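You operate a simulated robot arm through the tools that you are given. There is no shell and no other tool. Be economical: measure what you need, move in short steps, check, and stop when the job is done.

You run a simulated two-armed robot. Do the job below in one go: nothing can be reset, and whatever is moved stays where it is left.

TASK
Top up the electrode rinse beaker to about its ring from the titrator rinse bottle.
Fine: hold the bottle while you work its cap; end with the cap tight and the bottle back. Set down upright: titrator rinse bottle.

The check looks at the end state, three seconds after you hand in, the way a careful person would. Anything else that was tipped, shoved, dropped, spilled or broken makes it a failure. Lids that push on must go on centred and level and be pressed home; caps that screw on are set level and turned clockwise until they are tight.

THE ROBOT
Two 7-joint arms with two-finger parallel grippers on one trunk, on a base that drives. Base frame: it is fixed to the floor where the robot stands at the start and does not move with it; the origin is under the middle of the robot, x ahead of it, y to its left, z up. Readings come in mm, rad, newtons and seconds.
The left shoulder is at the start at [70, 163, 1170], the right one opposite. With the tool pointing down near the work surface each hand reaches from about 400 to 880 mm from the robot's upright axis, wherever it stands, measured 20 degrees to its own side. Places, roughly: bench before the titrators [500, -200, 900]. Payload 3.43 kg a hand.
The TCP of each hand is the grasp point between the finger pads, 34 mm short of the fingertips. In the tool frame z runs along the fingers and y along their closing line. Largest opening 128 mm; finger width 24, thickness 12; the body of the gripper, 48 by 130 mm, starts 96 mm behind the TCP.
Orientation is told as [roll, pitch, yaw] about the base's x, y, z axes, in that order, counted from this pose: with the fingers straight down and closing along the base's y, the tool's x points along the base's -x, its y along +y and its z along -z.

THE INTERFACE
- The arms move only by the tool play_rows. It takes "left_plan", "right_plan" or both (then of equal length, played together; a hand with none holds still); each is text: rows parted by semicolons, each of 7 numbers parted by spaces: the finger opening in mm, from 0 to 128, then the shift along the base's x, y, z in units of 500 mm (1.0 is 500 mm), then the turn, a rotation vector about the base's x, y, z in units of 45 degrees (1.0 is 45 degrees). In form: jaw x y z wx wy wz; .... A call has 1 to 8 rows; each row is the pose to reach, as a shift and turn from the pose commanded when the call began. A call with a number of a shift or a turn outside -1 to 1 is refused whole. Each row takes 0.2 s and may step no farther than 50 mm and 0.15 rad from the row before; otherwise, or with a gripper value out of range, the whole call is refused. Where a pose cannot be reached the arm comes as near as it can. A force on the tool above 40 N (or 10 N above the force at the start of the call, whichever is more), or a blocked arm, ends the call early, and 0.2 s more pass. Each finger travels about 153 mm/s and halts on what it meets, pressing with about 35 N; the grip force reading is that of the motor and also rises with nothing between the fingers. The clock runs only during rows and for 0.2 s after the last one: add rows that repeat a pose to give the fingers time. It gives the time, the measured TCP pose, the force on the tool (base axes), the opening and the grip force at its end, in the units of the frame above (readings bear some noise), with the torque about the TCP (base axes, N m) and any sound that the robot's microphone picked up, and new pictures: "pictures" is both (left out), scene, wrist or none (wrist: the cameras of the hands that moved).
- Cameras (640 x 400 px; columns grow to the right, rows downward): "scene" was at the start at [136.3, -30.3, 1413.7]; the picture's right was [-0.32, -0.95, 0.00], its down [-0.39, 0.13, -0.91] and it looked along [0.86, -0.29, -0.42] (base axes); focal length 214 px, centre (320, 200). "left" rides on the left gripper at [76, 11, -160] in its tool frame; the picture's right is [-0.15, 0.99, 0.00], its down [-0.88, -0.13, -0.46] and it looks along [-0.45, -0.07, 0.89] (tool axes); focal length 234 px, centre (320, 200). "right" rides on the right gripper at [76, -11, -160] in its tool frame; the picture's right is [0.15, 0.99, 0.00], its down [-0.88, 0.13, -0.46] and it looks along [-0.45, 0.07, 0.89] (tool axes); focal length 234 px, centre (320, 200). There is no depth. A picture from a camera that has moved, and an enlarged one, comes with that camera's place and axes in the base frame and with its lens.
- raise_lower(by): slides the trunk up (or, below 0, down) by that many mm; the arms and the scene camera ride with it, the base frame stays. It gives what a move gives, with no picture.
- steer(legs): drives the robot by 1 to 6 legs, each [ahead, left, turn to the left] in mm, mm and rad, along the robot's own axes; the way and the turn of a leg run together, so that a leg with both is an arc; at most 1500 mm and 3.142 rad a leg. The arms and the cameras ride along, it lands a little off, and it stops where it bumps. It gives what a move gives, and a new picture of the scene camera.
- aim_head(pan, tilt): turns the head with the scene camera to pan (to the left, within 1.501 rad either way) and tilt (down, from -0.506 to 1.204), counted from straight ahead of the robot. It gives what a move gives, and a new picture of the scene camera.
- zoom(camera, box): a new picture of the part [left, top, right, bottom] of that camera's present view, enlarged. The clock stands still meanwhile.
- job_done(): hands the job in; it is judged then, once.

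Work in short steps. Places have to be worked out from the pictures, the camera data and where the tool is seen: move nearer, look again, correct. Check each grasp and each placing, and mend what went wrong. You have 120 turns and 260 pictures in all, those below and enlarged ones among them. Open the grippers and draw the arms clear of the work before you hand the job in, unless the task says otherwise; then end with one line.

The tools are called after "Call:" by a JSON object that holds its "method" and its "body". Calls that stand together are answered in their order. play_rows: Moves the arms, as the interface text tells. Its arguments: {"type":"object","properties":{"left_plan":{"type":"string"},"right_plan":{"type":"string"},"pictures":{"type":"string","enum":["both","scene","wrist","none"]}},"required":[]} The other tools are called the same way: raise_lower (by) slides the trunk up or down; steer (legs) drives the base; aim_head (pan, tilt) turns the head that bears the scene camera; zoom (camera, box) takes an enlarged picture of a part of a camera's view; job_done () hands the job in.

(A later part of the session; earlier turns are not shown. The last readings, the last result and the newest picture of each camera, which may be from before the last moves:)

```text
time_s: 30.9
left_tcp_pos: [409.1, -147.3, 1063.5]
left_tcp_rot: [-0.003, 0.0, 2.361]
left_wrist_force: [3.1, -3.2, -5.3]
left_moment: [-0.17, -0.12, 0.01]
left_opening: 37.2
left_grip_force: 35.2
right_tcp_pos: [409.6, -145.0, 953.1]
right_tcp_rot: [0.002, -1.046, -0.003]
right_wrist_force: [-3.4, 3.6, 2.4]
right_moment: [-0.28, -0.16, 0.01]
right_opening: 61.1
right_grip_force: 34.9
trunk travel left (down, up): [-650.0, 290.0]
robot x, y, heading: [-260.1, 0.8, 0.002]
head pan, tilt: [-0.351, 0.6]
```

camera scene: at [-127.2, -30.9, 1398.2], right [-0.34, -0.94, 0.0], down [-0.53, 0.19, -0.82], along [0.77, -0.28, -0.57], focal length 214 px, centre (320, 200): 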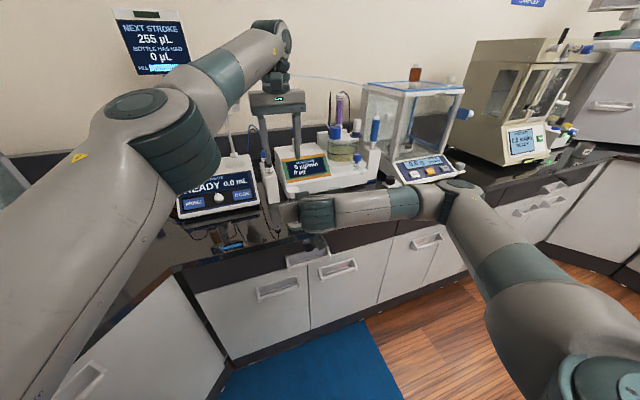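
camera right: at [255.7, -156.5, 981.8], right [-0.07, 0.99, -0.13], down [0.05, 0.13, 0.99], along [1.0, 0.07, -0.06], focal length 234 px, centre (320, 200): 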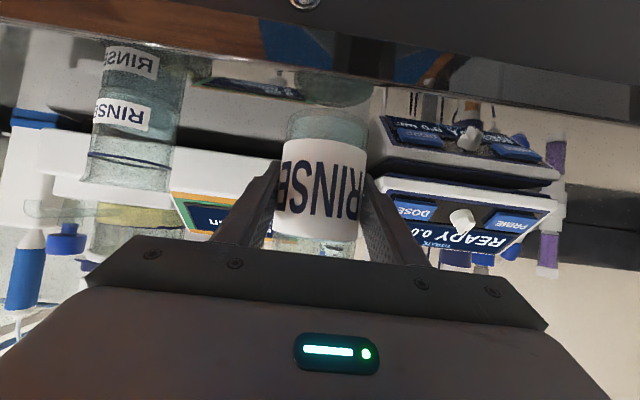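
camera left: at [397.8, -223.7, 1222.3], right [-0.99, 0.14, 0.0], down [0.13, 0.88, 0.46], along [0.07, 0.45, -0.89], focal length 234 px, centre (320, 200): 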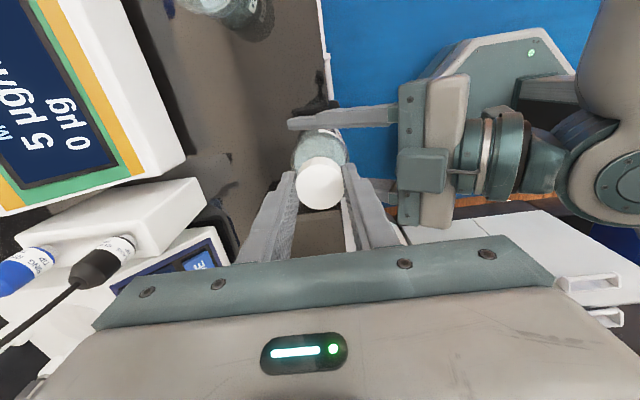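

Still smooth; continue another 45°.

Call:
{"method": "play_rows", "body": {"left_plan": "0 0 0 0 0 0 0.16; 0 0 0 0.001 0 0 0.33; 0 0 0 0.001 0 0 0.5; 0 0 0 0.002 0 0 0.67; 0 0 0 0.002 0 0 0.84; 0 0 0 0.002 0 0 1; 0 0 0 0.002 0 0 1", "pictures": "wrist"}}

Call:
{"method": "zoom", "body": {"camera": "left", "box": [220, 110, 420, 235]}}

```text
time_s: 32.5
left_tcp_pos: [409.3, -147.1, 1063.9]
left_tcp_rot: [-0.001, 0.001, -3.136]
left_wrist_force: [1.6, -3.0, -3.2]
left_moment: [-0.11, -0.07, 0.04]
left_opening: 37.2
left_grip_force: 34.5
right_tcp_pos: [410.3, -147.1, 952.4]
right_tcp_rot: [0.001, -1.046, -0.001]
right_wrist_force: [-1.7, 4.6, 0.5]
right_moment: [-0.28, -0.1, 0.0]
right_opening: 60.7
right_grip_force: 34.8
trunk travel left (down, up): [-650.0, 290.0]
robot x, y, heading: [-258.5, -1.9, -0.0]
head pan, tilt: [-0.351, 0.6]
camera left: at [485.5, -158.2, 1223.2], right [-0.14, -0.99, 0.0], down [-0.88, 0.13, 0.46], along [-0.45, 0.07, -0.89], focal length 234 px, centre (320, 200)
```

left: 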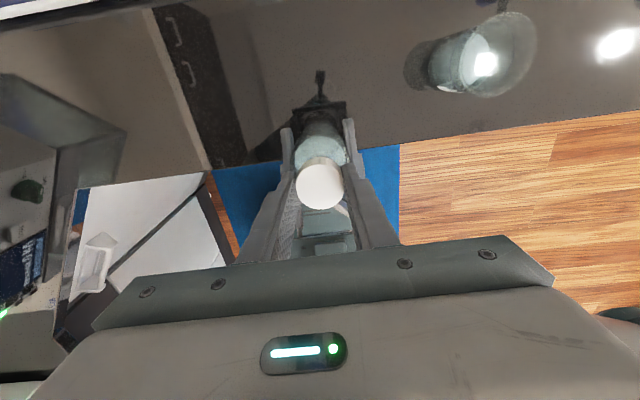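

```text
3.20 times, centred on (320, 172) of left
camera zoom: at [485.5, -158.2, 1223.2], right [-0.14, -0.99, 0.0], down [-0.88, 0.13, 0.46], along [-0.45, 0.07, -0.89], focal length 749 px, centre (320, 288)
```

zoom: 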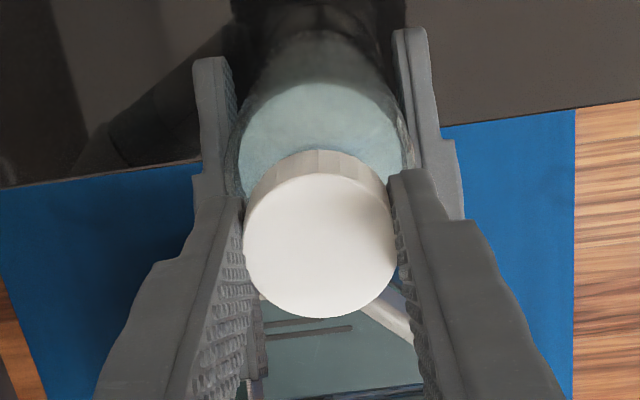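

225° turned so far, cap gripped centrally. Another 45°, then a lift test.

Call:
{"method": "play_rows", "body": {"left_plan": "0 0 0 0 0 0 0.16; 0 0 0 0.001 0 0 0.33; 0 0 0 0.001 0 0 0.5; 0 0 0 0.002 0 0 0.67; 0 0 0 0.002 0 0 0.84; 0 0 0 0.002 0 0 1; 0 0 0 0.004 0 0 1; 0 0 0 0.004 0 0 1", "pictures": "none"}}

```text
time_s: 34.3
left_tcp_pos: [409.3, -145.4, 1067.0]
left_tcp_rot: [-0.003, -0.001, -2.354]
left_wrist_force: [4.6, 0.8, -7.9]
left_moment: [-0.02, -0.23, -0.01]
left_opening: 37.4
left_grip_force: 34.9
right_tcp_pos: [410.4, -146.8, 953.6]
right_tcp_rot: [0.002, -1.046, -0.003]
right_wrist_force: [-4.3, 0.2, 4.4]
right_moment: [0.03, -0.29, 0.04]
right_opening: 61.0
right_grip_force: 34.2
trunk travel left (down, up): [-650.0, 290.0]
robot x, y, heading: [-259.3, -1.4, 0.003]
head pan, tilt: [-0.351, 0.6]
```

Still slight downward load (-8 N); keep turning.

Call:
{"method": "play_rows", "body": {"left_plan": "0 0 0 0 0 0 0.16; 0 0 0 0 0 0 0.33; 0 0 0 0.001 0 0 0.5; 0 0 0 0.001 0 0 0.67; 0 0 0 0.001 0 0 0.84; 0 0 0 0.002 0 0 1; 0 0 0 0.004 0 0 1; 0 0 0 0.004 0 0 1", "pictures": "wrist"}}

Call:
{"method": "zoom", "body": {"camera": "left", "box": [220, 110, 420, 235]}}

```text
time_s: 36.1
left_tcp_pos: [410.2, -147.1, 1069.0]
left_tcp_rot: [-0.004, 0.002, -1.569]
left_wrist_force: [0.5, 0.1, -0.3]
left_moment: [0.0, 0.01, -0.03]
left_opening: 37.3
left_grip_force: 34.7
right_tcp_pos: [409.9, -145.8, 953.8]
right_tcp_rot: [0.001, -1.046, -0.001]
right_wrist_force: [0.9, 0.5, -2.3]
right_moment: [-0.07, -0.01, -0.04]
right_opening: 61.0
right_grip_force: 35.0
trunk travel left (down, up): [-650.0, 290.0]
robot x, y, heading: [-261.8, -5.2, 0.001]
head pan, tilt: [-0.351, 0.6]
camera left: at [420.4, -71.0, 1226.7], right [0.99, -0.14, 0.0], down [-0.13, -0.88, 0.46], along [-0.07, -0.45, -0.89], focal length 234 px, centre (320, 200)
```

left: 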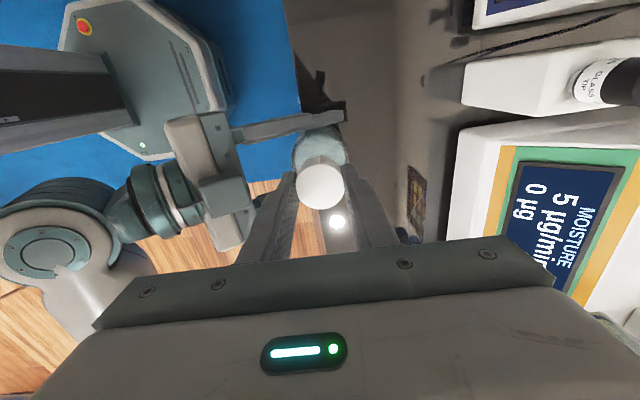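

```text
3.20 times, centred on (320, 172) of left
camera zoom: at [420.4, -71.0, 1226.7], right [0.99, -0.14, 0.0], down [-0.13, -0.88, 0.46], along [-0.07, -0.45, -0.89], focal length 749 px, centre (320, 288)
```

zoom: 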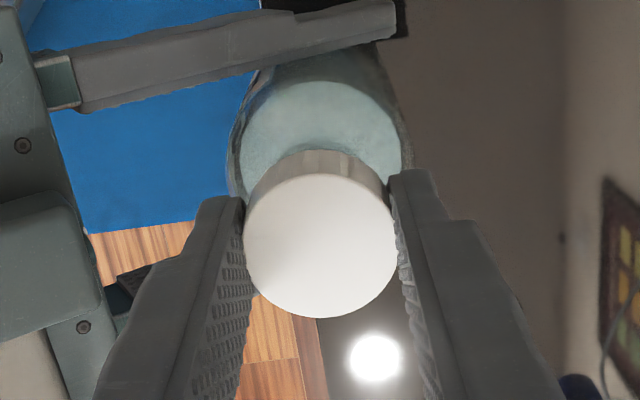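

Loads vanished entirely: the cap looks free. I lift it straight up a little at a time.

Call:
{"method": "play_rows", "body": {"left_plan": "0 0 0 0.004 0 0 0; 0 0 0 0.01 0 0 0; 0 0 0 0.02 0 0 0; 0 0 0 0.04 0 0 0; 0 0 0 0.07 0 0 0; 0 0 0 0.1 0 0 0; 0 0 0 0.1 0 0 0", "pictures": "wrist"}}

Call:
{"method": "zoom", "body": {"camera": "left", "box": [220, 110, 420, 235]}}

```text
time_s: 37.7
left_tcp_pos: [410.6, -145.6, 1120.0]
left_tcp_rot: [-0.002, -0.001, -1.569]
left_wrist_force: [0.3, -0.2, -0.5]
left_moment: [-0.04, -0.01, 0.02]
left_opening: 37.4
left_grip_force: 34.7
right_tcp_pos: [410.2, -146.0, 952.9]
right_tcp_rot: [0.003, -1.044, -0.002]
right_wrist_force: [-0.1, 0.0, -2.7]
right_moment: [-0.05, -0.02, 0.02]
right_opening: 60.9
right_grip_force: 35.2
trunk travel left (down, up): [-650.0, 290.0]
robot x, y, heading: [-264.2, -2.0, -0.0]
head pan, tilt: [-0.351, 0.6]
camera left: at [421.7, -71.1, 1278.5], right [0.99, -0.15, 0.0], down [-0.13, -0.88, 0.46], along [-0.07, -0.45, -0.89], focal length 234 px, centre (320, 200)
```

left: 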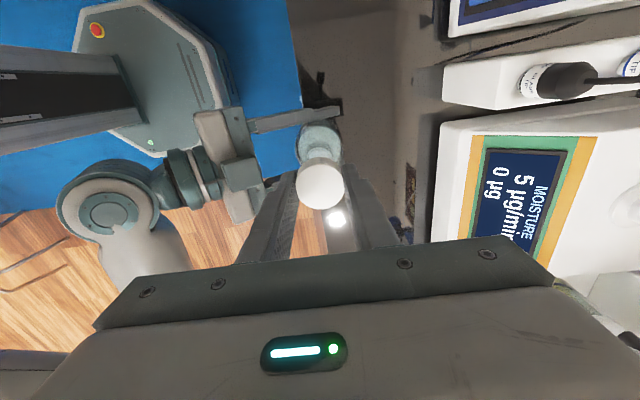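

```text
3.20 times, centred on (320, 172) of left
camera zoom: at [421.7, -71.1, 1278.5], right [0.99, -0.15, 0.0], down [-0.13, -0.88, 0.46], along [-0.07, -0.45, -0.89], focal length 749 px, centre (320, 288)
```

zoom: 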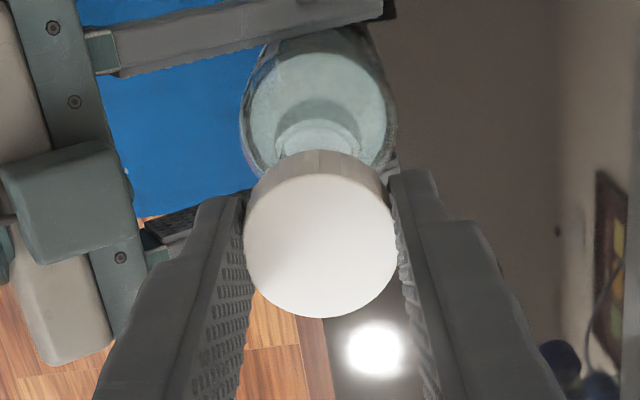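

Cap is off and held in the left hand; the open neck is visible. I retreat the left hand up and to the left.

Call:
{"method": "play_rows", "body": {"left_plan": "0 0 0 0.06 0 0 0; 0 0 0.04 0.1 0 0 0; 0 0 0.1 0.13 0 0 0; 0 0 0.17 0.16 0 0 0; 0 0 0.24 0.19 0 0 0; 0 0 0.31 0.2 0 0 0; 0 0 0.37 0.2 0 0 0; 0 0 0.37 0.2 0 0 0", "pictures": "both"}}

```text
time_s: 39.5
left_tcp_pos: [410.2, 36.5, 1218.4]
left_tcp_rot: [-0.002, 0.001, -1.571]
left_wrist_force: [-0.4, -0.4, -0.2]
left_moment: [0.03, 0.01, 0.0]
left_opening: 37.5
left_grip_force: 34.5
right_tcp_pos: [409.9, -147.5, 952.8]
right_tcp_rot: [0.005, -1.045, -0.004]
right_wrist_force: [0.8, -0.1, -1.8]
right_moment: [0.0, 0.0, 0.01]
right_opening: 61.2
right_grip_force: 35.1
trunk travel left (down, up): [-650.0, 290.0]
robot x, y, heading: [-260.7, 1.4, -0.001]
head pan, tilt: [-0.351, 0.6]
camera scene: at [-127.3, -32.1, 1398.2], right [-0.34, -0.94, 0.0], down [-0.53, 0.2, -0.82], along [0.77, -0.28, -0.57], focal length 214 px, centre (320, 200)
camera left: at [420.9, 111.5, 1377.2], right [0.99, -0.15, 0.0], down [-0.13, -0.88, 0.45], along [-0.07, -0.45, -0.89], focal length 234 px, centre (320, 200)
```

scene: 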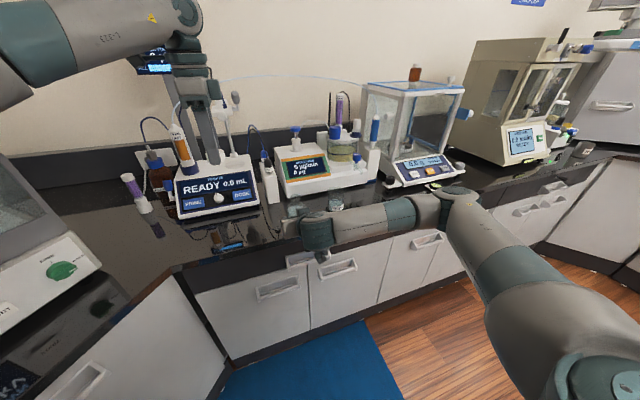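
left: 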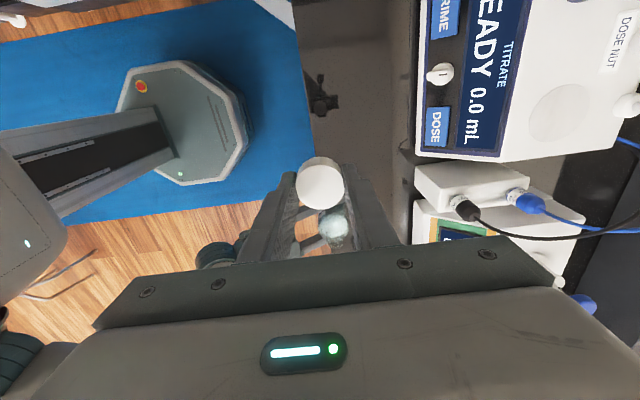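

Right-hand grip unchanged. I lift the open bottle gently straight up, checking that it comes along.

Call:
{"method": "play_rows", "body": {"right_plan": "0 0 0 0.005 0 0 0; 0 0 0 0.015 0 0 0; 0 0 0 0.03 0 0 0; 0 0 0 0.05 0 0 0; 0 0 0 0.07 0 0 0; 0 0 0 0.085 0 0 0; 0 0 0 0.095 0 0 0; 0 0 0 0.1 0 0 0", "pictures": "wrist"}}

Call:
{"method": "zoom", "body": {"camera": "scene", "box": [260, 160, 388, 240]}}

```text
time_s: 41.3
left_tcp_pos: [410.0, 36.2, 1219.0]
left_tcp_rot: [-0.001, 0.002, -1.568]
left_wrist_force: [1.1, 0.4, -0.6]
left_moment: [0.01, 0.0, 0.0]
left_opening: 37.7
left_grip_force: 35.3
right_tcp_pos: [410.0, -144.7, 1004.1]
right_tcp_rot: [0.002, -1.045, 0.0]
right_wrist_force: [0.1, 0.0, -3.8]
right_moment: [0.0, 0.0, 0.01]
right_opening: 61.0
right_grip_force: 35.4
trunk travel left (down, up): [-650.0, 290.0]
robot x, y, heading: [-260.7, 4.4, -0.002]
head pan, tilt: [-0.351, 0.6]
camera right: at [234.4, -156.1, 1019.1], right [-0.07, 0.99, -0.13], down [0.05, 0.13, 0.99], along [1.0, 0.07, -0.06], focal length 234 px, centre (320, 200)
```

right: 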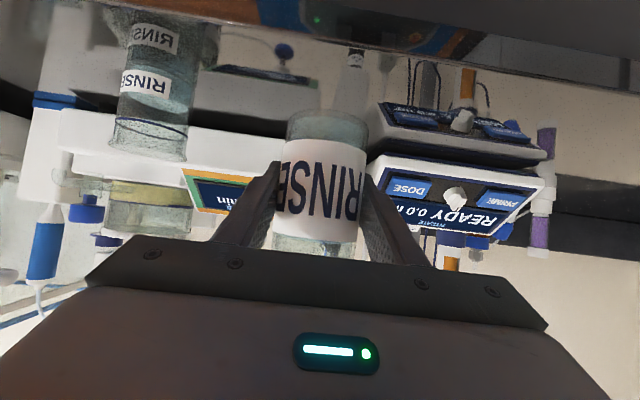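

```text
5.00 times, centred on (324, 200) of scene
camera zoom: at [-127.2, -30.8, 1398.2], right [-0.34, -0.94, 0.0], down [-0.53, 0.19, -0.82], along [0.77, -0.28, -0.57], focal length 1072 px, centre (300, 200)
```

zoom: 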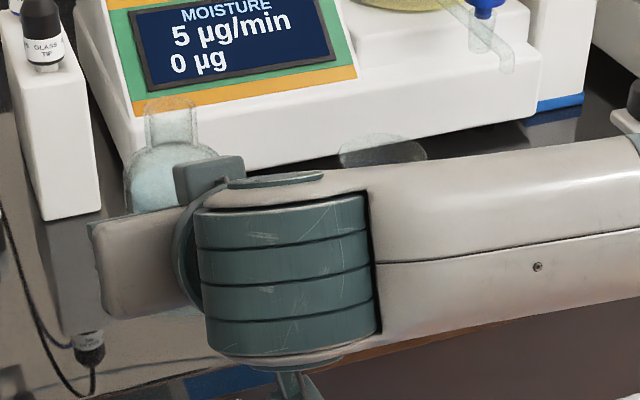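

Bottle hangs firmly. Next I raise it further and move forward to x≈476, y≈-190, upright.

Call:
{"method": "play_rows", "body": {"right_plan": "0 0.005 0 0.02 0 0 0; 0 0.015 -0.005 0.045 0 0 0; 0 0.035 -0.015 0.075 0 0 0; 0 0.06 -0.03 0.105 0 0 0; 0 0.085 -0.05 0.13 0 0 0; 0 0.11 -0.07 0.15 0 0 0; 0 0.125 -0.085 0.158 0 0 0; 0 0.132 -0.09 0.16 0 0 0", "pictures": "both"}}

Call:
{"method": "zoom", "body": {"camera": "right", "box": [20, 20, 240, 158]}}

```text
time_s: 43.1
left_tcp_pos: [410.7, 36.9, 1218.7]
left_tcp_rot: [-0.001, -0.001, -1.569]
left_wrist_force: [0.8, -0.1, -0.7]
left_moment: [0.02, -0.01, -0.01]
left_opening: 37.4
left_grip_force: 35.4
right_tcp_pos: [476.5, -192.1, 1085.4]
right_tcp_rot: [0.002, -1.046, -0.002]
right_wrist_force: [0.5, -0.7, -4.3]
right_moment: [0.02, 0.0, 0.02]
right_opening: 61.0
right_grip_force: 35.0
trunk travel left (down, up): [-650.0, 290.0]
robot x, y, heading: [-260.8, 0.6, -0.005]
head pan, tilt: [-0.351, 0.6]
camera scene: at [-127.1, -31.0, 1398.2], right [-0.34, -0.94, 0.0], down [-0.53, 0.19, -0.82], along [0.77, -0.28, -0.57], focal length 214 px, centre (320, 200)
camera right: at [301.1, -202.3, 1100.1], right [-0.07, 0.99, -0.13], down [0.05, 0.13, 0.99], along [1.0, 0.07, -0.06], focal length 234 px, centre (320, 200)
```

scene: 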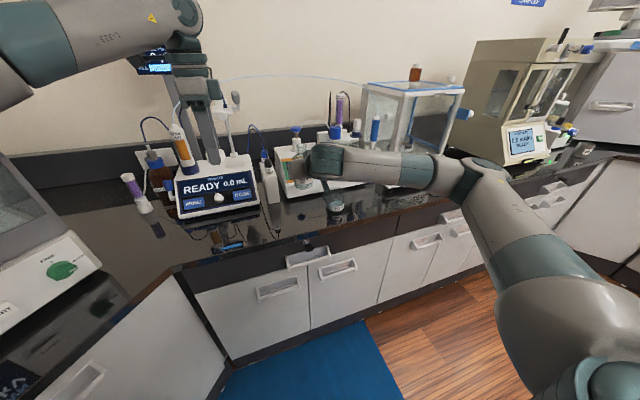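
right: 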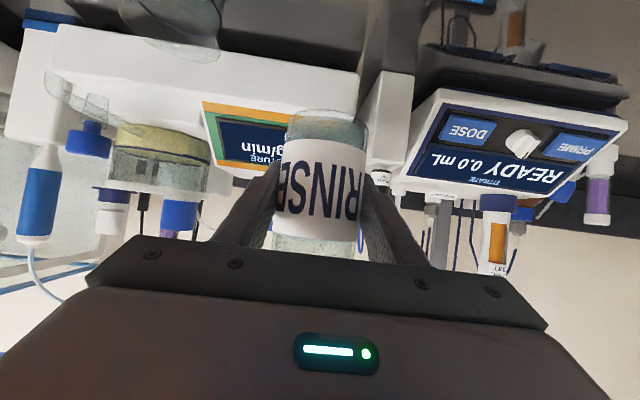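

```text
2.90 times, centred on (130, 89) of right
camera zoom: at [301.1, -202.3, 1100.1], right [-0.07, 0.99, -0.13], down [0.05, 0.13, 0.99], along [1.0, 0.07, -0.06], focal length 679 px, centre (871, 522)
```

zoom: 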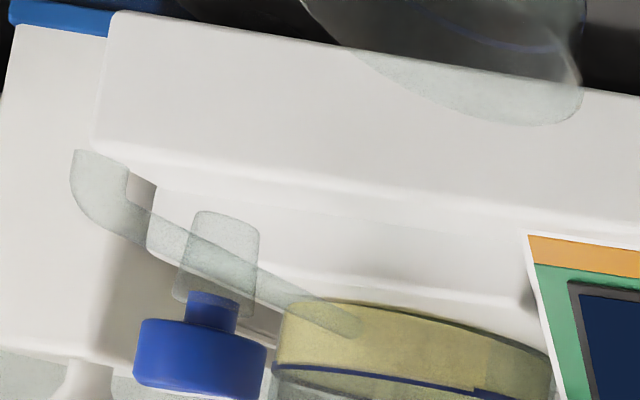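

Now the scene camera sees the beaker; I zoom on it for position and current level.

Call:
{"method": "zoom", "body": {"camera": "scene", "box": [304, 178, 368, 218]}}

Call:
{"method": "zoom", "body": {"camera": "scene", "box": [272, 130, 400, 210]}}

```text
10.00 times, centred on (336, 198) of scene
camera zoom: at [-127.1, -31.0, 1398.2], right [-0.34, -0.94, 0.0], down [-0.53, 0.19, -0.82], along [0.77, -0.28, -0.57], focal length 2145 px, centre (160, 220)
```

zoom: 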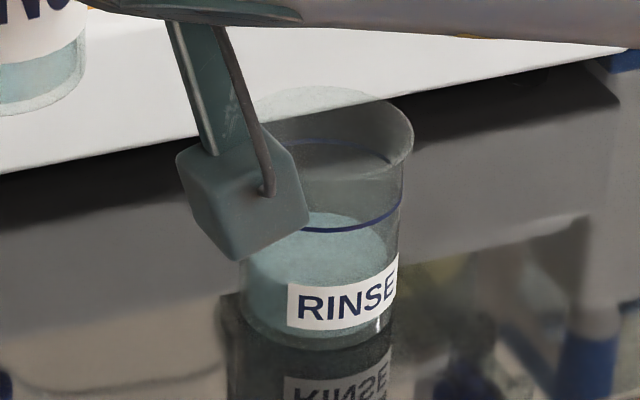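

```text
5.00 times, centred on (336, 170) of scene
camera zoom: at [-127.1, -31.0, 1398.2], right [-0.34, -0.94, 0.0], down [-0.53, 0.19, -0.82], along [0.77, -0.28, -0.57], focal length 1072 px, centre (240, 350)
```

zoom: 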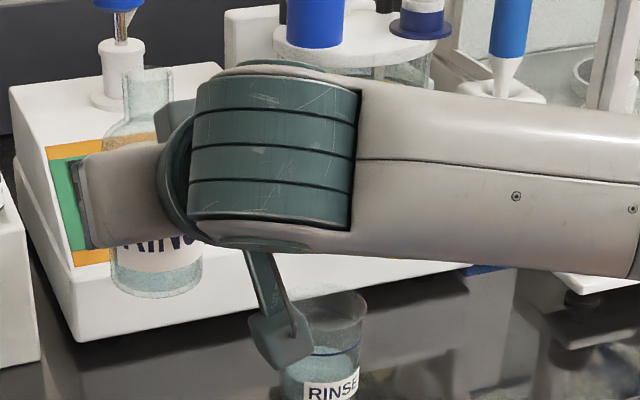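

Beaker: centre ≈[469,-312], rim z≈983, ring ≈957, level ≈928, so ~70 mL are needed. I tilt the bottle to 45° (too little to pour) high above and to the left of the beaker.

Call:
{"method": "play_rows", "body": {"right_plan": "0 -0.002 -0.002 -0.005 0.1 0 0; 0 -0.004 -0.004 -0.01 0.25 0 0; 0 -0.006 -0.007 -0.02 0.4 0 0; 0 -0.008 -0.01 -0.03 0.55 0 0; 0 -0.01 -0.013 -0.04 0.7 0 0; 0 -0.012 -0.015 -0.045 0.85 0 0; 0 -0.013 -0.016 -0.05 1 0 0; 0 -0.013 -0.016 -0.05 1 0 0", "pictures": "both"}}

```text
time_s: 44.9
left_tcp_pos: [408.1, 37.5, 1219.9]
left_tcp_rot: [-0.001, -0.001, -1.569]
left_wrist_force: [-0.1, -0.2, 0.3]
left_moment: [0.0, -0.01, 0.0]
left_opening: 37.7
left_grip_force: 34.8
right_tcp_pos: [471.0, -200.8, 1058.9]
right_tcp_rot: [1.105, -0.656, -0.887]
right_wrist_force: [-0.3, -0.1, -3.5]
right_moment: [-0.01, -0.01, 0.0]
right_opening: 61.0
right_grip_force: 34.9
trunk travel left (down, up): [-650.0, 290.0]
robot x, y, heading: [-257.7, -2.1, 0.0]
head pan, tilt: [-0.351, 0.6]
camera scene: at [-127.2, -30.6, 1398.3], right [-0.34, -0.94, 0.0], down [-0.53, 0.19, -0.82], along [0.77, -0.28, -0.57], focal length 214 px, centre (320, 200)
camera right: at [293.8, -217.3, 1061.5], right [-0.07, 0.79, 0.61], down [0.05, -0.61, 0.79], along [1.0, 0.09, 0.01], focal length 234 px, centre (320, 200)
```

scene: 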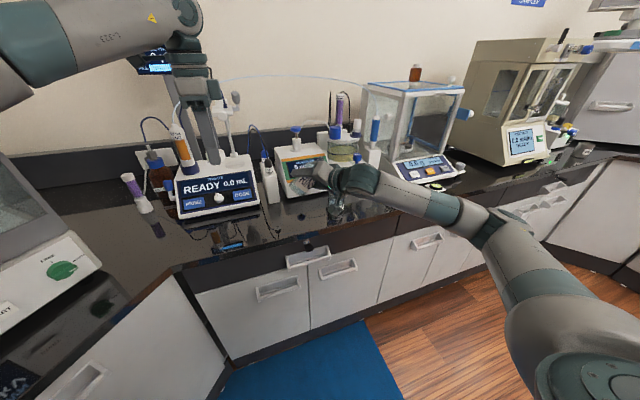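
right: 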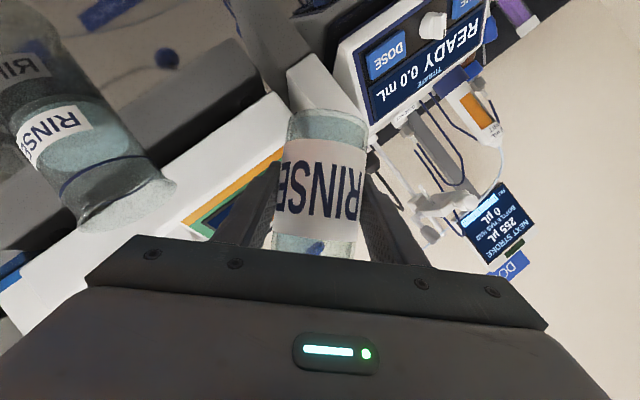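

Tracking well. Now go to 65° and bring the lip over the beaker's near half, ~45 mm above the rim.

Call:
{"method": "play_rows", "body": {"right_plan": "0 0 -0.004 -0.015 0.08 0 0; 0 0 -0.008 -0.035 0.17 0 0; 0 -0.001 -0.012 -0.055 0.26 0 0; 0 -0.001 -0.016 -0.075 0.35 0 0; 0 -0.001 -0.019 -0.09 0.42 0 0; 0 -0.001 -0.019 -0.095 0.45 0 0; 0 -0.001 -0.019 -0.095 0.45 0 0", "pictures": "both"}}

Call:
{"method": "zoom", "body": {"camera": "scene", "box": [280, 150, 392, 220]}}

```text
time_s: 46.5
left_tcp_pos: [410.0, 38.0, 1217.9]
left_tcp_rot: [0.0, 0.0, -1.568]
left_wrist_force: [0.4, 0.3, -1.0]
left_moment: [0.0, 0.01, -0.02]
left_opening: 37.6
left_grip_force: 35.1
right_tcp_pos: [470.1, -210.0, 1012.3]
right_tcp_rot: [1.344, -0.37, -1.003]
right_wrist_force: [0.9, 0.0, -4.0]
right_moment: [0.03, -0.03, -0.01]
right_opening: 61.0
right_grip_force: 35.2
trunk travel left (down, up): [-650.0, 290.0]
robot x, y, heading: [-257.7, 0.3, 0.001]
head pan, tilt: [-0.351, 0.6]
camera scene: at [-127.2, -30.9, 1398.2], right [-0.34, -0.94, 0.0], down [-0.53, 0.19, -0.82], along [0.77, -0.28, -0.57], focal length 214 px, centre (320, 200)
camera right: at [294.2, -226.2, 1009.0], right [-0.07, 0.53, 0.85], down [0.05, -0.85, 0.53], along [1.0, 0.08, 0.04], focal length 234 px, centre (320, 200)
```

scene: 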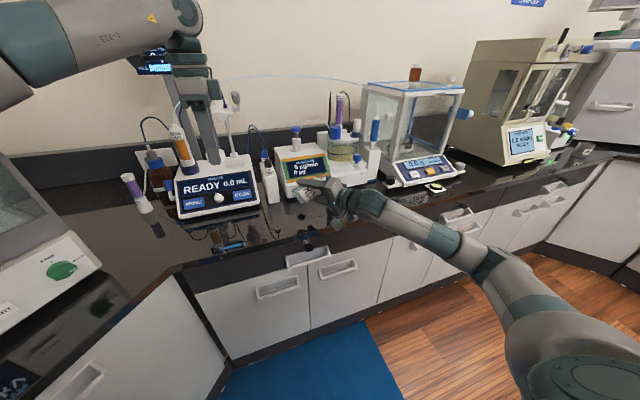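
right: 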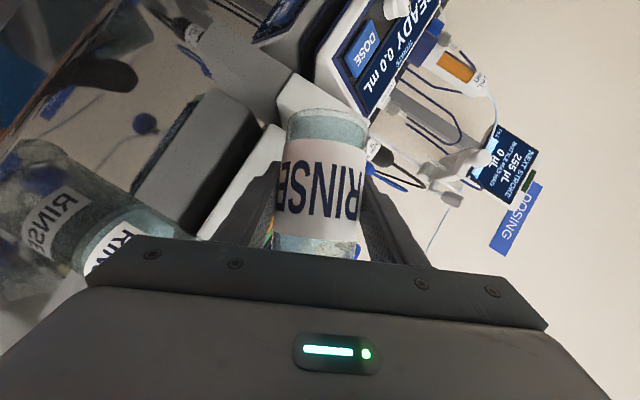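

```text
5.71 times, centred on (336, 185) of scene
camera zoom: at [-127.2, -30.9, 1398.2], right [-0.34, -0.94, 0.0], down [-0.53, 0.19, -0.82], along [0.77, -0.28, -0.57], focal length 1226 px, centre (229, 286)
```

zoom: 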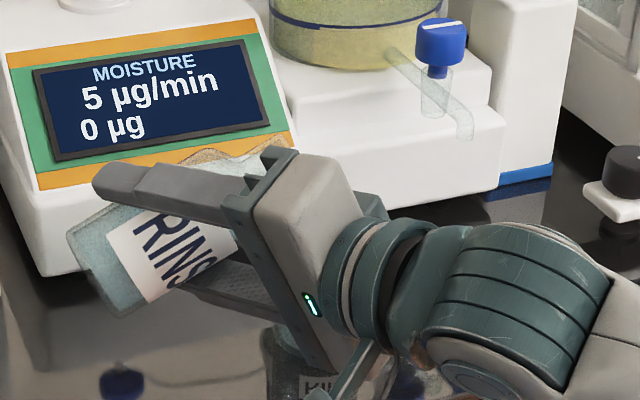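

Neither present camera sees the level well while pouring, so I'll use the left wrist camera: tilting the left hand (with the cap) to point toward -y lets it look under the bottle at the beaker.

Call:
{"method": "play_rows", "body": {"left_plan": "0 0 -0.005 -0.03 -0.14 0 0; 0 0 -0.01 -0.07 -0.28 0 0; 0 0 -0.02 -0.11 -0.42 0 0; 0 0 -0.03 -0.15 -0.56 0 0; 0 0 -0.04 -0.19 -0.7 0 0; 0 0 -0.05 -0.23 -0.84 0 0; 0 0 -0.06 -0.26 -0.98 0 0; 0 0 -0.06 -0.26 -0.98 0 0", "pictures": "wrist"}}

```text
time_s: 48.3
left_tcp_pos: [409.2, 6.8, 1088.6]
left_tcp_rot: [-0.002, -0.769, -1.568]
left_wrist_force: [0.3, 0.0, -0.8]
left_moment: [0.01, -0.04, -0.01]
left_opening: 37.7
left_grip_force: 35.0
right_tcp_pos: [470.2, -210.6, 1012.7]
right_tcp_rot: [1.344, -0.368, -1.004]
right_wrist_force: [-0.4, 0.2, -3.3]
right_moment: [0.0, 0.01, 0.01]
right_opening: 61.2
right_grip_force: 34.8
trunk travel left (down, up): [-650.0, 290.0]
robot x, y, heading: [-262.8, -1.1, 0.0]
head pan, tilt: [-0.351, 0.6]
camera left: at [420.7, 171.7, 1148.2], right [0.99, -0.1, 0.1], down [-0.13, -0.31, 0.94], along [-0.07, -0.94, -0.32], focal length 234 px, centre (320, 200)
```

left: 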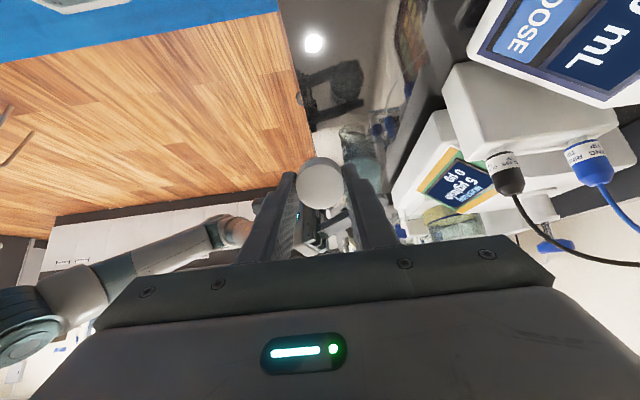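

As planned; tilt 30° more and lower further.

Call:
{"method": "play_rows", "body": {"left_plan": "0 -0.01 0 -0.03 -0.13 0 0; 0 -0.02 0 -0.06 -0.26 0 0; 0 -0.03 0 -0.09 -0.4 0 0; 0 -0.04 0 -0.12 -0.54 0 0; 0 -0.04 0 -0.15 -0.667 0 0; 0 -0.04 0 -0.15 -0.667 0 0", "pictures": "wrist"}}

```text
time_s: 49.7
left_tcp_pos: [388.4, 8.3, 1012.8]
left_tcp_rot: [-0.008, -1.295, -1.564]
left_wrist_force: [0.7, -0.8, 0.2]
left_moment: [0.05, -0.02, 0.03]
left_opening: 37.4
left_grip_force: 35.5
right_tcp_pos: [470.2, -210.6, 1012.0]
right_tcp_rot: [1.344, -0.368, -1.005]
right_wrist_force: [-0.1, 0.3, -3.3]
right_moment: [0.02, -0.02, 0.0]
right_opening: 61.1
right_grip_force: 35.0
trunk travel left (down, up): [-650.0, 290.0]
robot x, y, heading: [-259.6, 0.1, 0.005]
head pan, tilt: [-0.351, 0.6]
camera left: at [400.0, 181.9, 982.6], right [0.99, -0.04, 0.14], down [-0.13, 0.2, 0.97], along [-0.07, -0.98, 0.19], focal length 234 px, centre (320, 200)
```

left: 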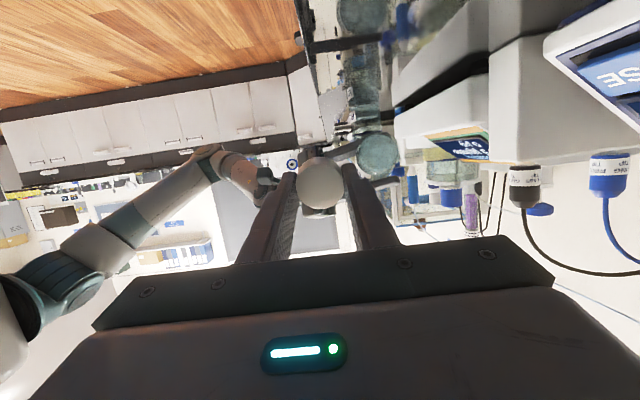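

I zoom on the beaker in this view (image is upside down).

Call:
{"method": "zoom", "body": {"camera": "left", "box": [310, 70, 438, 150]}}

Call:
{"method": "zoom", "body": {"camera": "left", "box": [310, 110, 438, 190]}}

```text
5.00 times, centred on (374, 110) of left
camera zoom: at [400.0, 181.9, 982.6], right [0.99, -0.04, 0.14], down [-0.13, 0.2, 0.97], along [-0.07, -0.98, 0.19], focal length 1171 px, centre (50, 650)
```

zoom: 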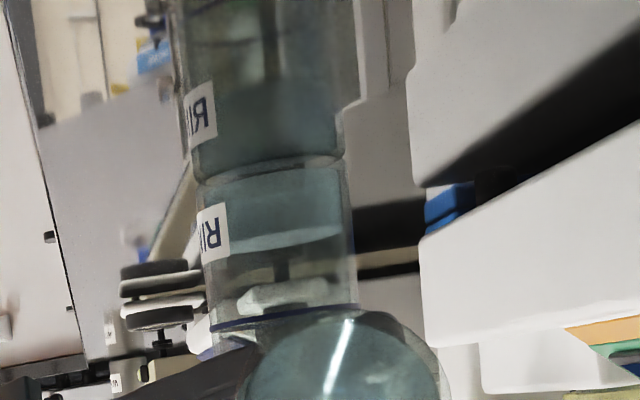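

```text
5.00 times, centred on (374, 150) of left
camera zoom: at [400.0, 181.9, 982.6], right [0.99, -0.04, 0.14], down [-0.13, 0.2, 0.97], along [-0.07, -0.98, 0.19], focal length 1171 px, centre (50, 450)
```

zoom: 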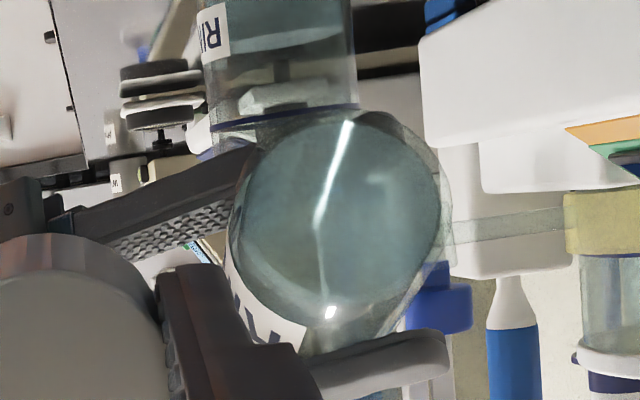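

Excellent view: base row ~170, level ~240, ring ~315 (inverted). I advance the tilt to 72°, pivoting about the lip, and look.

Call:
{"method": "play_rows", "body": {"right_plan": "0 0.004 0 -0.002 0.03 0 0; 0 0.008 0 -0.004 0.07 0 0; 0 0.01 0 -0.006 0.11 0 0; 0 0.01 0 -0.006 0.15 0 0; 0 0.01 0 -0.006 0.15 0 0", "pictures": "none"}}

Call:
{"method": "zoom", "body": {"camera": "left", "box": [310, 80, 438, 160]}}

```text
time_s: 50.9
left_tcp_pos: [388.4, 9.2, 1013.5]
left_tcp_rot: [-0.008, -1.293, -1.564]
left_wrist_force: [-0.3, 0.1, -0.7]
left_moment: [-0.03, 0.01, 0.02]
left_opening: 37.3
left_grip_force: 35.3
right_tcp_pos: [475.1, -210.1, 1009.4]
right_tcp_rot: [1.409, -0.268, -1.024]
right_wrist_force: [-0.2, 0.4, -3.5]
right_moment: [0.04, 0.0, -0.01]
right_opening: 60.9
right_grip_force: 34.9
trunk travel left (down, up): [-650.0, 290.0]
robot x, y, heading: [-257.5, 2.4, 0.0]
head pan, tilt: [-0.351, 0.6]
```

```text
5.00 times, centred on (374, 120) of left
camera zoom: at [400.3, 182.0, 982.6], right [0.99, -0.04, 0.14], down [-0.13, 0.2, 0.97], along [-0.07, -0.98, 0.19], focal length 1171 px, centre (50, 600)
```

zoom: 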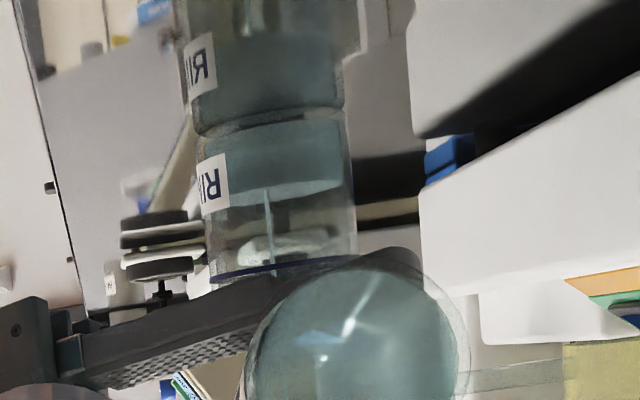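

A thin stream already falls inside the beaker. I hold, then increase slightly.

Call:
{"method": "play_rows", "body": {"right_plan": "0 0 0 0 0 0 0; 0 0 0 0 0 0 0; 0 0 0 0.001 0.01 0 0; 0 0 0 0.002 0.025 0 0; 0 0 0 0.002 0.025 0 0; 0 0 0 0.002 0.025 0 0; 0 0 0 0.002 0.025 0 0", "pictures": "none"}}

Call:
{"method": "zoom", "body": {"camera": "left", "box": [310, 80, 438, 160]}}

```text
time_s: 52.5
left_tcp_pos: [388.2, 8.3, 1013.6]
left_tcp_rot: [-0.01, -1.292, -1.563]
left_wrist_force: [0.4, 0.2, 0.4]
left_moment: [-0.02, 0.08, 0.05]
left_opening: 37.5
left_grip_force: 34.9
right_tcp_pos: [475.6, -209.5, 1010.0]
right_tcp_rot: [1.421, -0.252, -1.025]
right_wrist_force: [-0.3, -0.5, -4.2]
right_moment: [-0.02, -0.01, 0.0]
right_opening: 60.9
right_grip_force: 35.2
trunk travel left (down, up): [-650.0, 290.0]
robot x, y, heading: [-259.0, -2.2, -0.003]
head pan, tilt: [-0.351, 0.6]
```

```text
5.00 times, centred on (374, 120) of left
camera zoom: at [400.2, 182.1, 982.6], right [0.99, -0.04, 0.14], down [-0.13, 0.2, 0.97], along [-0.07, -0.98, 0.19], focal length 1171 px, centre (50, 600)
```

zoom: 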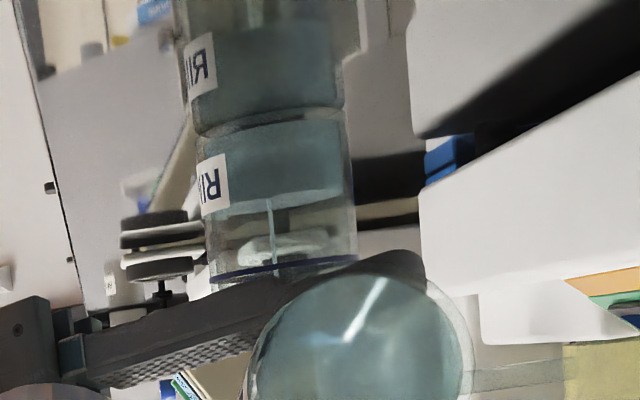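

Level rising (≈203 vs ring ≈270 in this picture), stream well inside. Tilt a little more and hold.

Call:
{"method": "play_rows", "body": {"right_plan": "0 0 0 0.001 0.015 0 0; 0 0 0 0.002 0.03 0 0; 0 0 0 0.002 0.03 0 0; 0 0 0 0.002 0.03 0 0; 0 0 0 0.002 0.03 0 0; 0 0 0 0.002 0.03 0 0; 0 0 0 0.002 0.03 0 0; 0 0 0 0.002 0.03 0 0", "pictures": "none"}}

Call:
{"method": "zoom", "body": {"camera": "left", "box": [310, 80, 438, 160]}}

```text
time_s: 54.3
left_tcp_pos: [388.5, 9.0, 1013.2]
left_tcp_rot: [-0.007, -1.294, -1.564]
left_wrist_force: [0.4, -0.2, -0.5]
left_moment: [0.01, 0.0, -0.03]
left_opening: 37.4
left_grip_force: 35.1
right_tcp_pos: [475.2, -209.0, 1010.9]
right_tcp_rot: [1.431, -0.231, -1.029]
right_wrist_force: [0.5, -0.3, -3.8]
right_moment: [0.01, 0.0, -0.02]
right_opening: 60.9
right_grip_force: 34.7
trunk travel left (down, up): [-650.0, 290.0]
robot x, y, heading: [-258.1, -0.7, 0.0]
head pan, tilt: [-0.351, 0.6]
```

```text
5.00 times, centred on (374, 120) of left
camera zoom: at [400.2, 182.1, 982.6], right [0.99, -0.04, 0.14], down [-0.13, 0.2, 0.97], along [-0.07, -0.98, 0.19], focal length 1171 px, centre (50, 600)
```

zoom: 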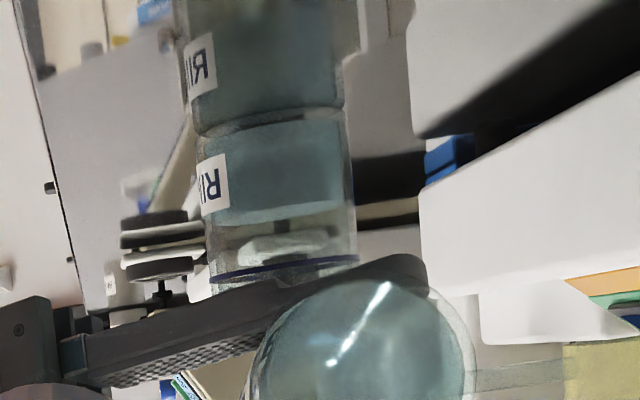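

Level ≈218 and the flow has stopped at this tilt – nicely controllable. Add 2°.

Call:
{"method": "play_rows", "body": {"right_plan": "0 0 0 0.002 0.015 0 0; 0 0 0 0.004 0.03 0 0; 0 0 0 0.005 0.045 0 0; 0 0 0 0.005 0.045 0 0; 0 0 0 0.005 0.045 0 0; 0 0 0 0.005 0.045 0 0; 0 0 0 0.005 0.045 0 0; 0 0 0 0.005 0.045 0 0", "pictures": "none"}}

Call:
{"method": "zoom", "body": {"camera": "left", "box": [310, 80, 438, 160]}}

```text
time_s: 56.1
left_tcp_pos: [389.6, 7.8, 1014.8]
left_tcp_rot: [-0.009, -1.295, -1.564]
left_wrist_force: [-0.1, 0.9, -0.7]
left_moment: [0.05, 0.03, 0.0]
left_opening: 37.6
left_grip_force: 35.3
right_tcp_pos: [475.9, -209.6, 1013.4]
right_tcp_rot: [1.45, -0.204, -1.033]
right_wrist_force: [0.3, -0.4, -4.0]
right_moment: [0.0, 0.01, -0.03]
right_opening: 61.0
right_grip_force: 34.9
trunk travel left (down, up): [-650.0, 290.0]
robot x, y, heading: [-258.2, -1.3, 0.0]
head pan, tilt: [-0.351, 0.6]
```

```text
5.00 times, centred on (374, 120) of left
camera zoom: at [400.3, 182.1, 982.6], right [0.99, -0.04, 0.14], down [-0.13, 0.2, 0.97], along [-0.07, -0.98, 0.19], focal length 1171 px, centre (50, 600)
```

zoom: 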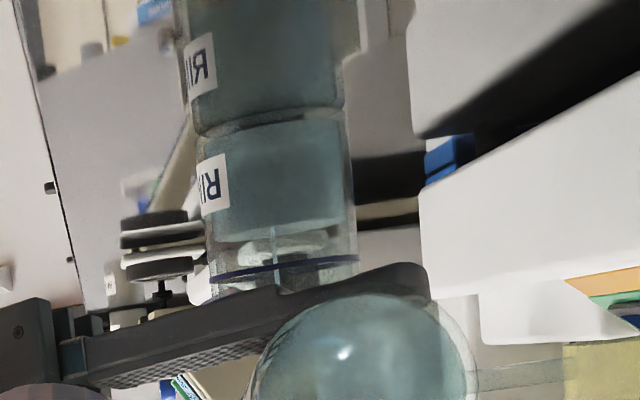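

Level ≈238, ring ≈272. Another 2°.

Call:
{"method": "play_rows", "body": {"right_plan": "0 0 0 0.002 0.015 0 0; 0 0 0 0.004 0.03 0 0; 0 0 0 0.005 0.04 0 0; 0 0 0 0.005 0.04 0 0; 0 0 0 0.005 0.04 0 0; 0 0 0 0.005 0.04 0 0; 0 0 0 0.005 0.04 0 0; 0 0 0 0.005 0.04 0 0", "pictures": "none"}}

Call:
{"method": "zoom", "body": {"camera": "left", "box": [310, 80, 438, 160]}}

```text
time_s: 57.9
left_tcp_pos: [387.8, 8.2, 1012.8]
left_tcp_rot: [-0.009, -1.293, -1.565]
left_wrist_force: [-0.2, -0.2, 0.5]
left_moment: [0.03, -0.01, 0.01]
left_opening: 37.5
left_grip_force: 35.0
right_tcp_pos: [474.9, -208.1, 1014.9]
right_tcp_rot: [1.467, -0.176, -1.036]
right_wrist_force: [0.8, -0.3, -3.2]
right_moment: [0.0, 0.01, -0.03]
right_opening: 61.0
right_grip_force: 34.6
trunk travel left (down, up): [-650.0, 290.0]
robot x, y, heading: [-260.3, -0.8, -0.001]
head pan, tilt: [-0.351, 0.6]
```

```text
5.00 times, centred on (374, 120) of left
camera zoom: at [400.2, 182.1, 982.6], right [0.99, -0.04, 0.14], down [-0.13, 0.2, 0.97], along [-0.07, -0.98, 0.19], focal length 1171 px, centre (50, 600)
```

zoom: 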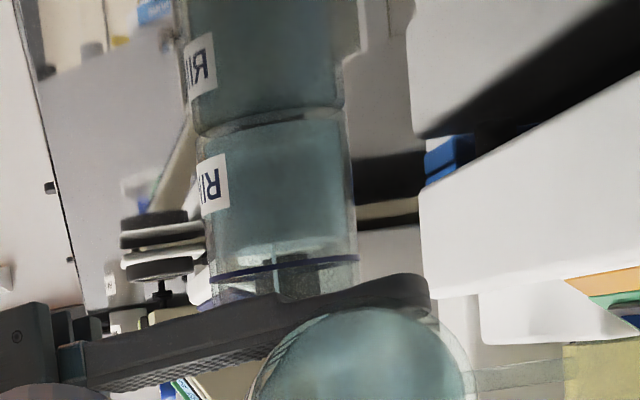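

Close to the ring now; a tighter look.

Call:
{"method": "zoom", "body": {"camera": "left", "box": [342, 115, 390, 145]}}

```text
13.33 times, centred on (366, 130) of left
camera zoom: at [400.2, 182.1, 982.6], right [0.99, -0.04, 0.14], down [-0.13, 0.2, 0.97], along [-0.07, -0.98, 0.19], focal length 3122 px, centre (-293, 1133)
```

zoom: 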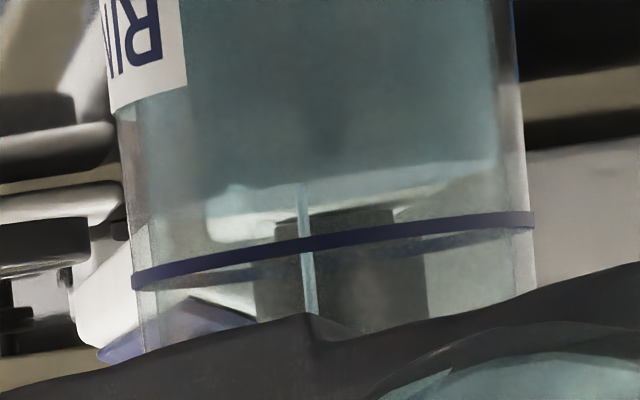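

Level is ~8 mm below the ring, thin stream still running. I hold at this tilt and look again.

Call:
{"method": "play_rows", "body": {"right_plan": "0 0 0 0 0 0 0; 0 0 0 0.001 0.01 0 0; 0 0 0 0.001 0.01 0 0; 0 0 0 0.001 0.01 0 0; 0 0 0 0.001 0.01 0 0; 0 0 0 0.001 0.01 0 0", "pictures": "none"}}

Call:
{"method": "zoom", "body": {"camera": "left", "box": [342, 115, 390, 145]}}

```text
time_s: 59.3
left_tcp_pos: [389.0, 7.7, 1013.3]
left_tcp_rot: [-0.009, -1.293, -1.566]
left_wrist_force: [0.2, 0.7, -0.2]
left_moment: [0.0, 0.0, 0.04]
left_opening: 37.6
left_grip_force: 34.7
right_tcp_pos: [475.2, -208.6, 1016.4]
right_tcp_rot: [1.471, -0.166, -1.038]
right_wrist_force: [0.7, -0.1, -3.5]
right_moment: [0.02, 0.02, 0.01]
right_opening: 60.7
right_grip_force: 34.8
trunk travel left (down, up): [-650.0, 290.0]
robot x, y, heading: [-259.7, -5.2, 0.003]
head pan, tilt: [-0.351, 0.6]
```

```text
13.33 times, centred on (366, 130) of left
camera zoom: at [400.2, 182.0, 982.6], right [0.99, -0.04, 0.14], down [-0.13, 0.2, 0.97], along [-0.07, -0.98, 0.19], focal length 3122 px, centre (-293, 1133)
```

zoom: 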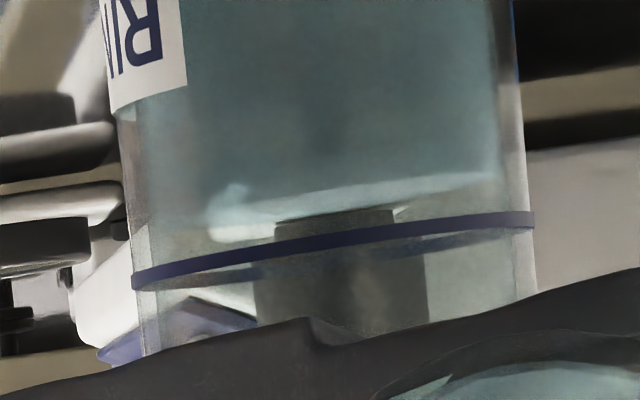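

Flow stopped, level ≈6 mm under the ring. Add ~1.6°.

Call:
{"method": "play_rows", "body": {"right_plan": "0 0 0 0.002 0.015 0 0; 0 0 0 0.004 0.035 0 0; 0 0 0 0.004 0.035 0 0; 0 0 0 0.004 0.035 0 0; 0 0 0 0.004 0.035 0 0; 0 0 0 0.004 0.035 0 0; 0 0 0 0.004 0.035 0 0; 0 0 0 0.004 0.035 0 0", "pictures": "none"}}

Call:
{"method": "zoom", "body": {"camera": "left", "box": [342, 115, 390, 145]}}

```text
time_s: 61.1
left_tcp_pos: [388.8, 7.8, 1012.7]
left_tcp_rot: [-0.009, -1.294, -1.565]
left_wrist_force: [0.0, -0.3, 0.0]
left_moment: [-0.03, 0.01, 0.05]
left_opening: 37.7
left_grip_force: 35.3
right_tcp_pos: [474.6, -208.5, 1019.2]
right_tcp_rot: [1.485, -0.146, -1.041]
right_wrist_force: [-1.4, -0.1, -3.0]
right_moment: [-0.01, 0.03, -0.01]
right_opening: 61.1
right_grip_force: 35.2
trunk travel left (down, up): [-650.0, 290.0]
robot x, y, heading: [-260.8, 2.5, 0.003]
head pan, tilt: [-0.351, 0.6]
```

```text
13.33 times, centred on (366, 130) of left
camera zoom: at [400.2, 182.1, 982.6], right [0.99, -0.04, 0.14], down [-0.13, 0.2, 0.97], along [-0.07, -0.98, 0.19], focal length 3122 px, centre (-293, 1133)
```

zoom: 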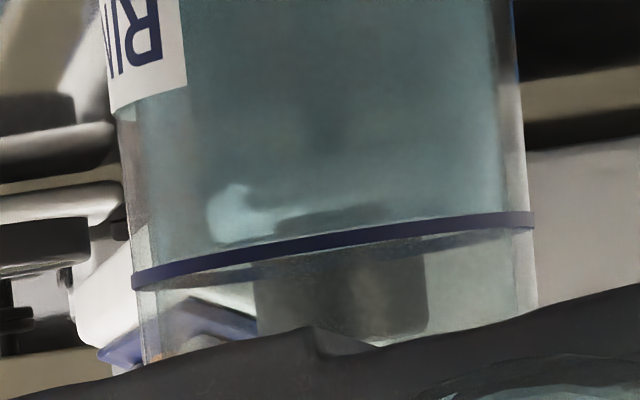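

The surface now coincides with the ring. I tilt back, lip staying over the beaker, and raise.

Call:
{"method": "play_rows", "body": {"right_plan": "0 0 0 0 -0.13 0 0; 0 0 0 0.004 -0.26 0 0; 0 0 0 0.02 -0.39 0 0; 0 0 0 0.045 -0.52 0 0; 0 0 0.008 0.07 -0.65 0 0; 0 0 0.016 0.09 -0.785 0 0; 0 0 0.016 0.1 -0.785 0 0", "pictures": "none"}}

Call:
{"method": "zoom", "body": {"camera": "left", "box": [310, 80, 438, 160]}}

```text
time_s: 62.7
left_tcp_pos: [389.6, 8.0, 1013.5]
left_tcp_rot: [-0.007, -1.294, -1.564]
left_wrist_force: [-0.2, 0.2, -0.4]
left_moment: [0.02, 0.01, -0.01]
left_opening: 37.5
left_grip_force: 34.8
right_tcp_pos: [475.2, -199.2, 1068.4]
right_tcp_rot: [1.106, -0.659, -0.886]
right_wrist_force: [-0.1, 0.0, -3.3]
right_moment: [0.02, -0.01, -0.04]
right_opening: 60.8
right_grip_force: 35.0
trunk travel left (down, up): [-650.0, 290.0]
robot x, y, heading: [-262.5, 1.9, 0.0]
head pan, tilt: [-0.351, 0.6]
```

```text
5.00 times, centred on (374, 120) of left
camera zoom: at [400.2, 181.8, 982.7], right [0.99, -0.04, 0.14], down [-0.13, 0.2, 0.97], along [-0.07, -0.98, 0.19], focal length 1171 px, centre (50, 600)
```

zoom: 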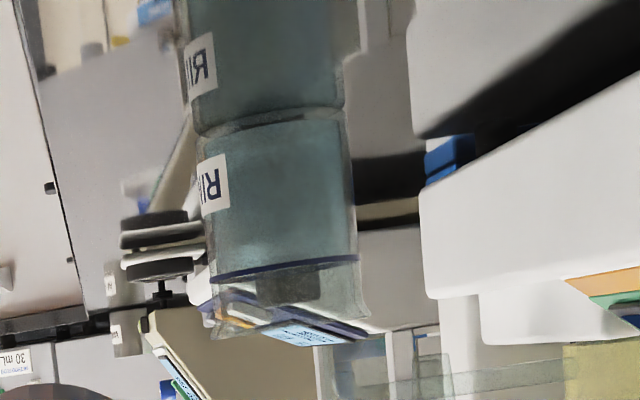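

The beaker sits at its ring, nothing spilled. Now I bring the bottle upright and the left hand back up (first part) together.

Call:
{"method": "play_rows", "body": {"right_plan": "0 0 0 0.005 -0.1 0 0; 0 0 0 0.01 -0.25 0 0; 0 0 0.003 0.015 -0.4 0 0; 0 0 0.006 0.02 -0.55 0 0; 0 0 0.01 0.025 -0.7 0 0; 0 0 0.013 0.03 -0.85 0 0; 0 0 0.016 0.035 -1 0 0; 0 0 0.016 0.035 -1 0 0", "left_plan": "0 0.005 0.01 0.03 0.1 0 0; 0 0.01 0.02 0.06 0.2 0 0; 0 0.02 0.03 0.09 0.3 0 0; 0 0.03 0.04 0.12 0.4 0 0; 0 0.04 0.05 0.15 0.5 0 0; 0 0.04 0.06 0.17 0.6 0 0; 0 0.04 0.06 0.18 0.667 0 0; 0 0.04 0.06 0.18 0.667 0 0", "pictures": "none"}}

```text
time_s: 64.5
left_tcp_pos: [409.9, 39.0, 1105.7]
left_tcp_rot: [-0.005, -0.769, -1.567]
left_wrist_force: [-0.4, 0.6, 0.6]
left_moment: [-0.01, 0.02, 0.02]
left_opening: 37.5
left_grip_force: 34.1
right_tcp_pos: [474.9, -192.8, 1086.4]
right_tcp_rot: [-0.002, -1.044, 0.004]
right_wrist_force: [0.2, 0.6, -3.9]
right_moment: [-0.01, 0.0, 0.01]
right_opening: 61.0
right_grip_force: 35.2
trunk travel left (down, up): [-650.0, 290.0]
robot x, y, heading: [-261.9, 2.2, 0.005]
head pan, tilt: [-0.351, 0.6]
```

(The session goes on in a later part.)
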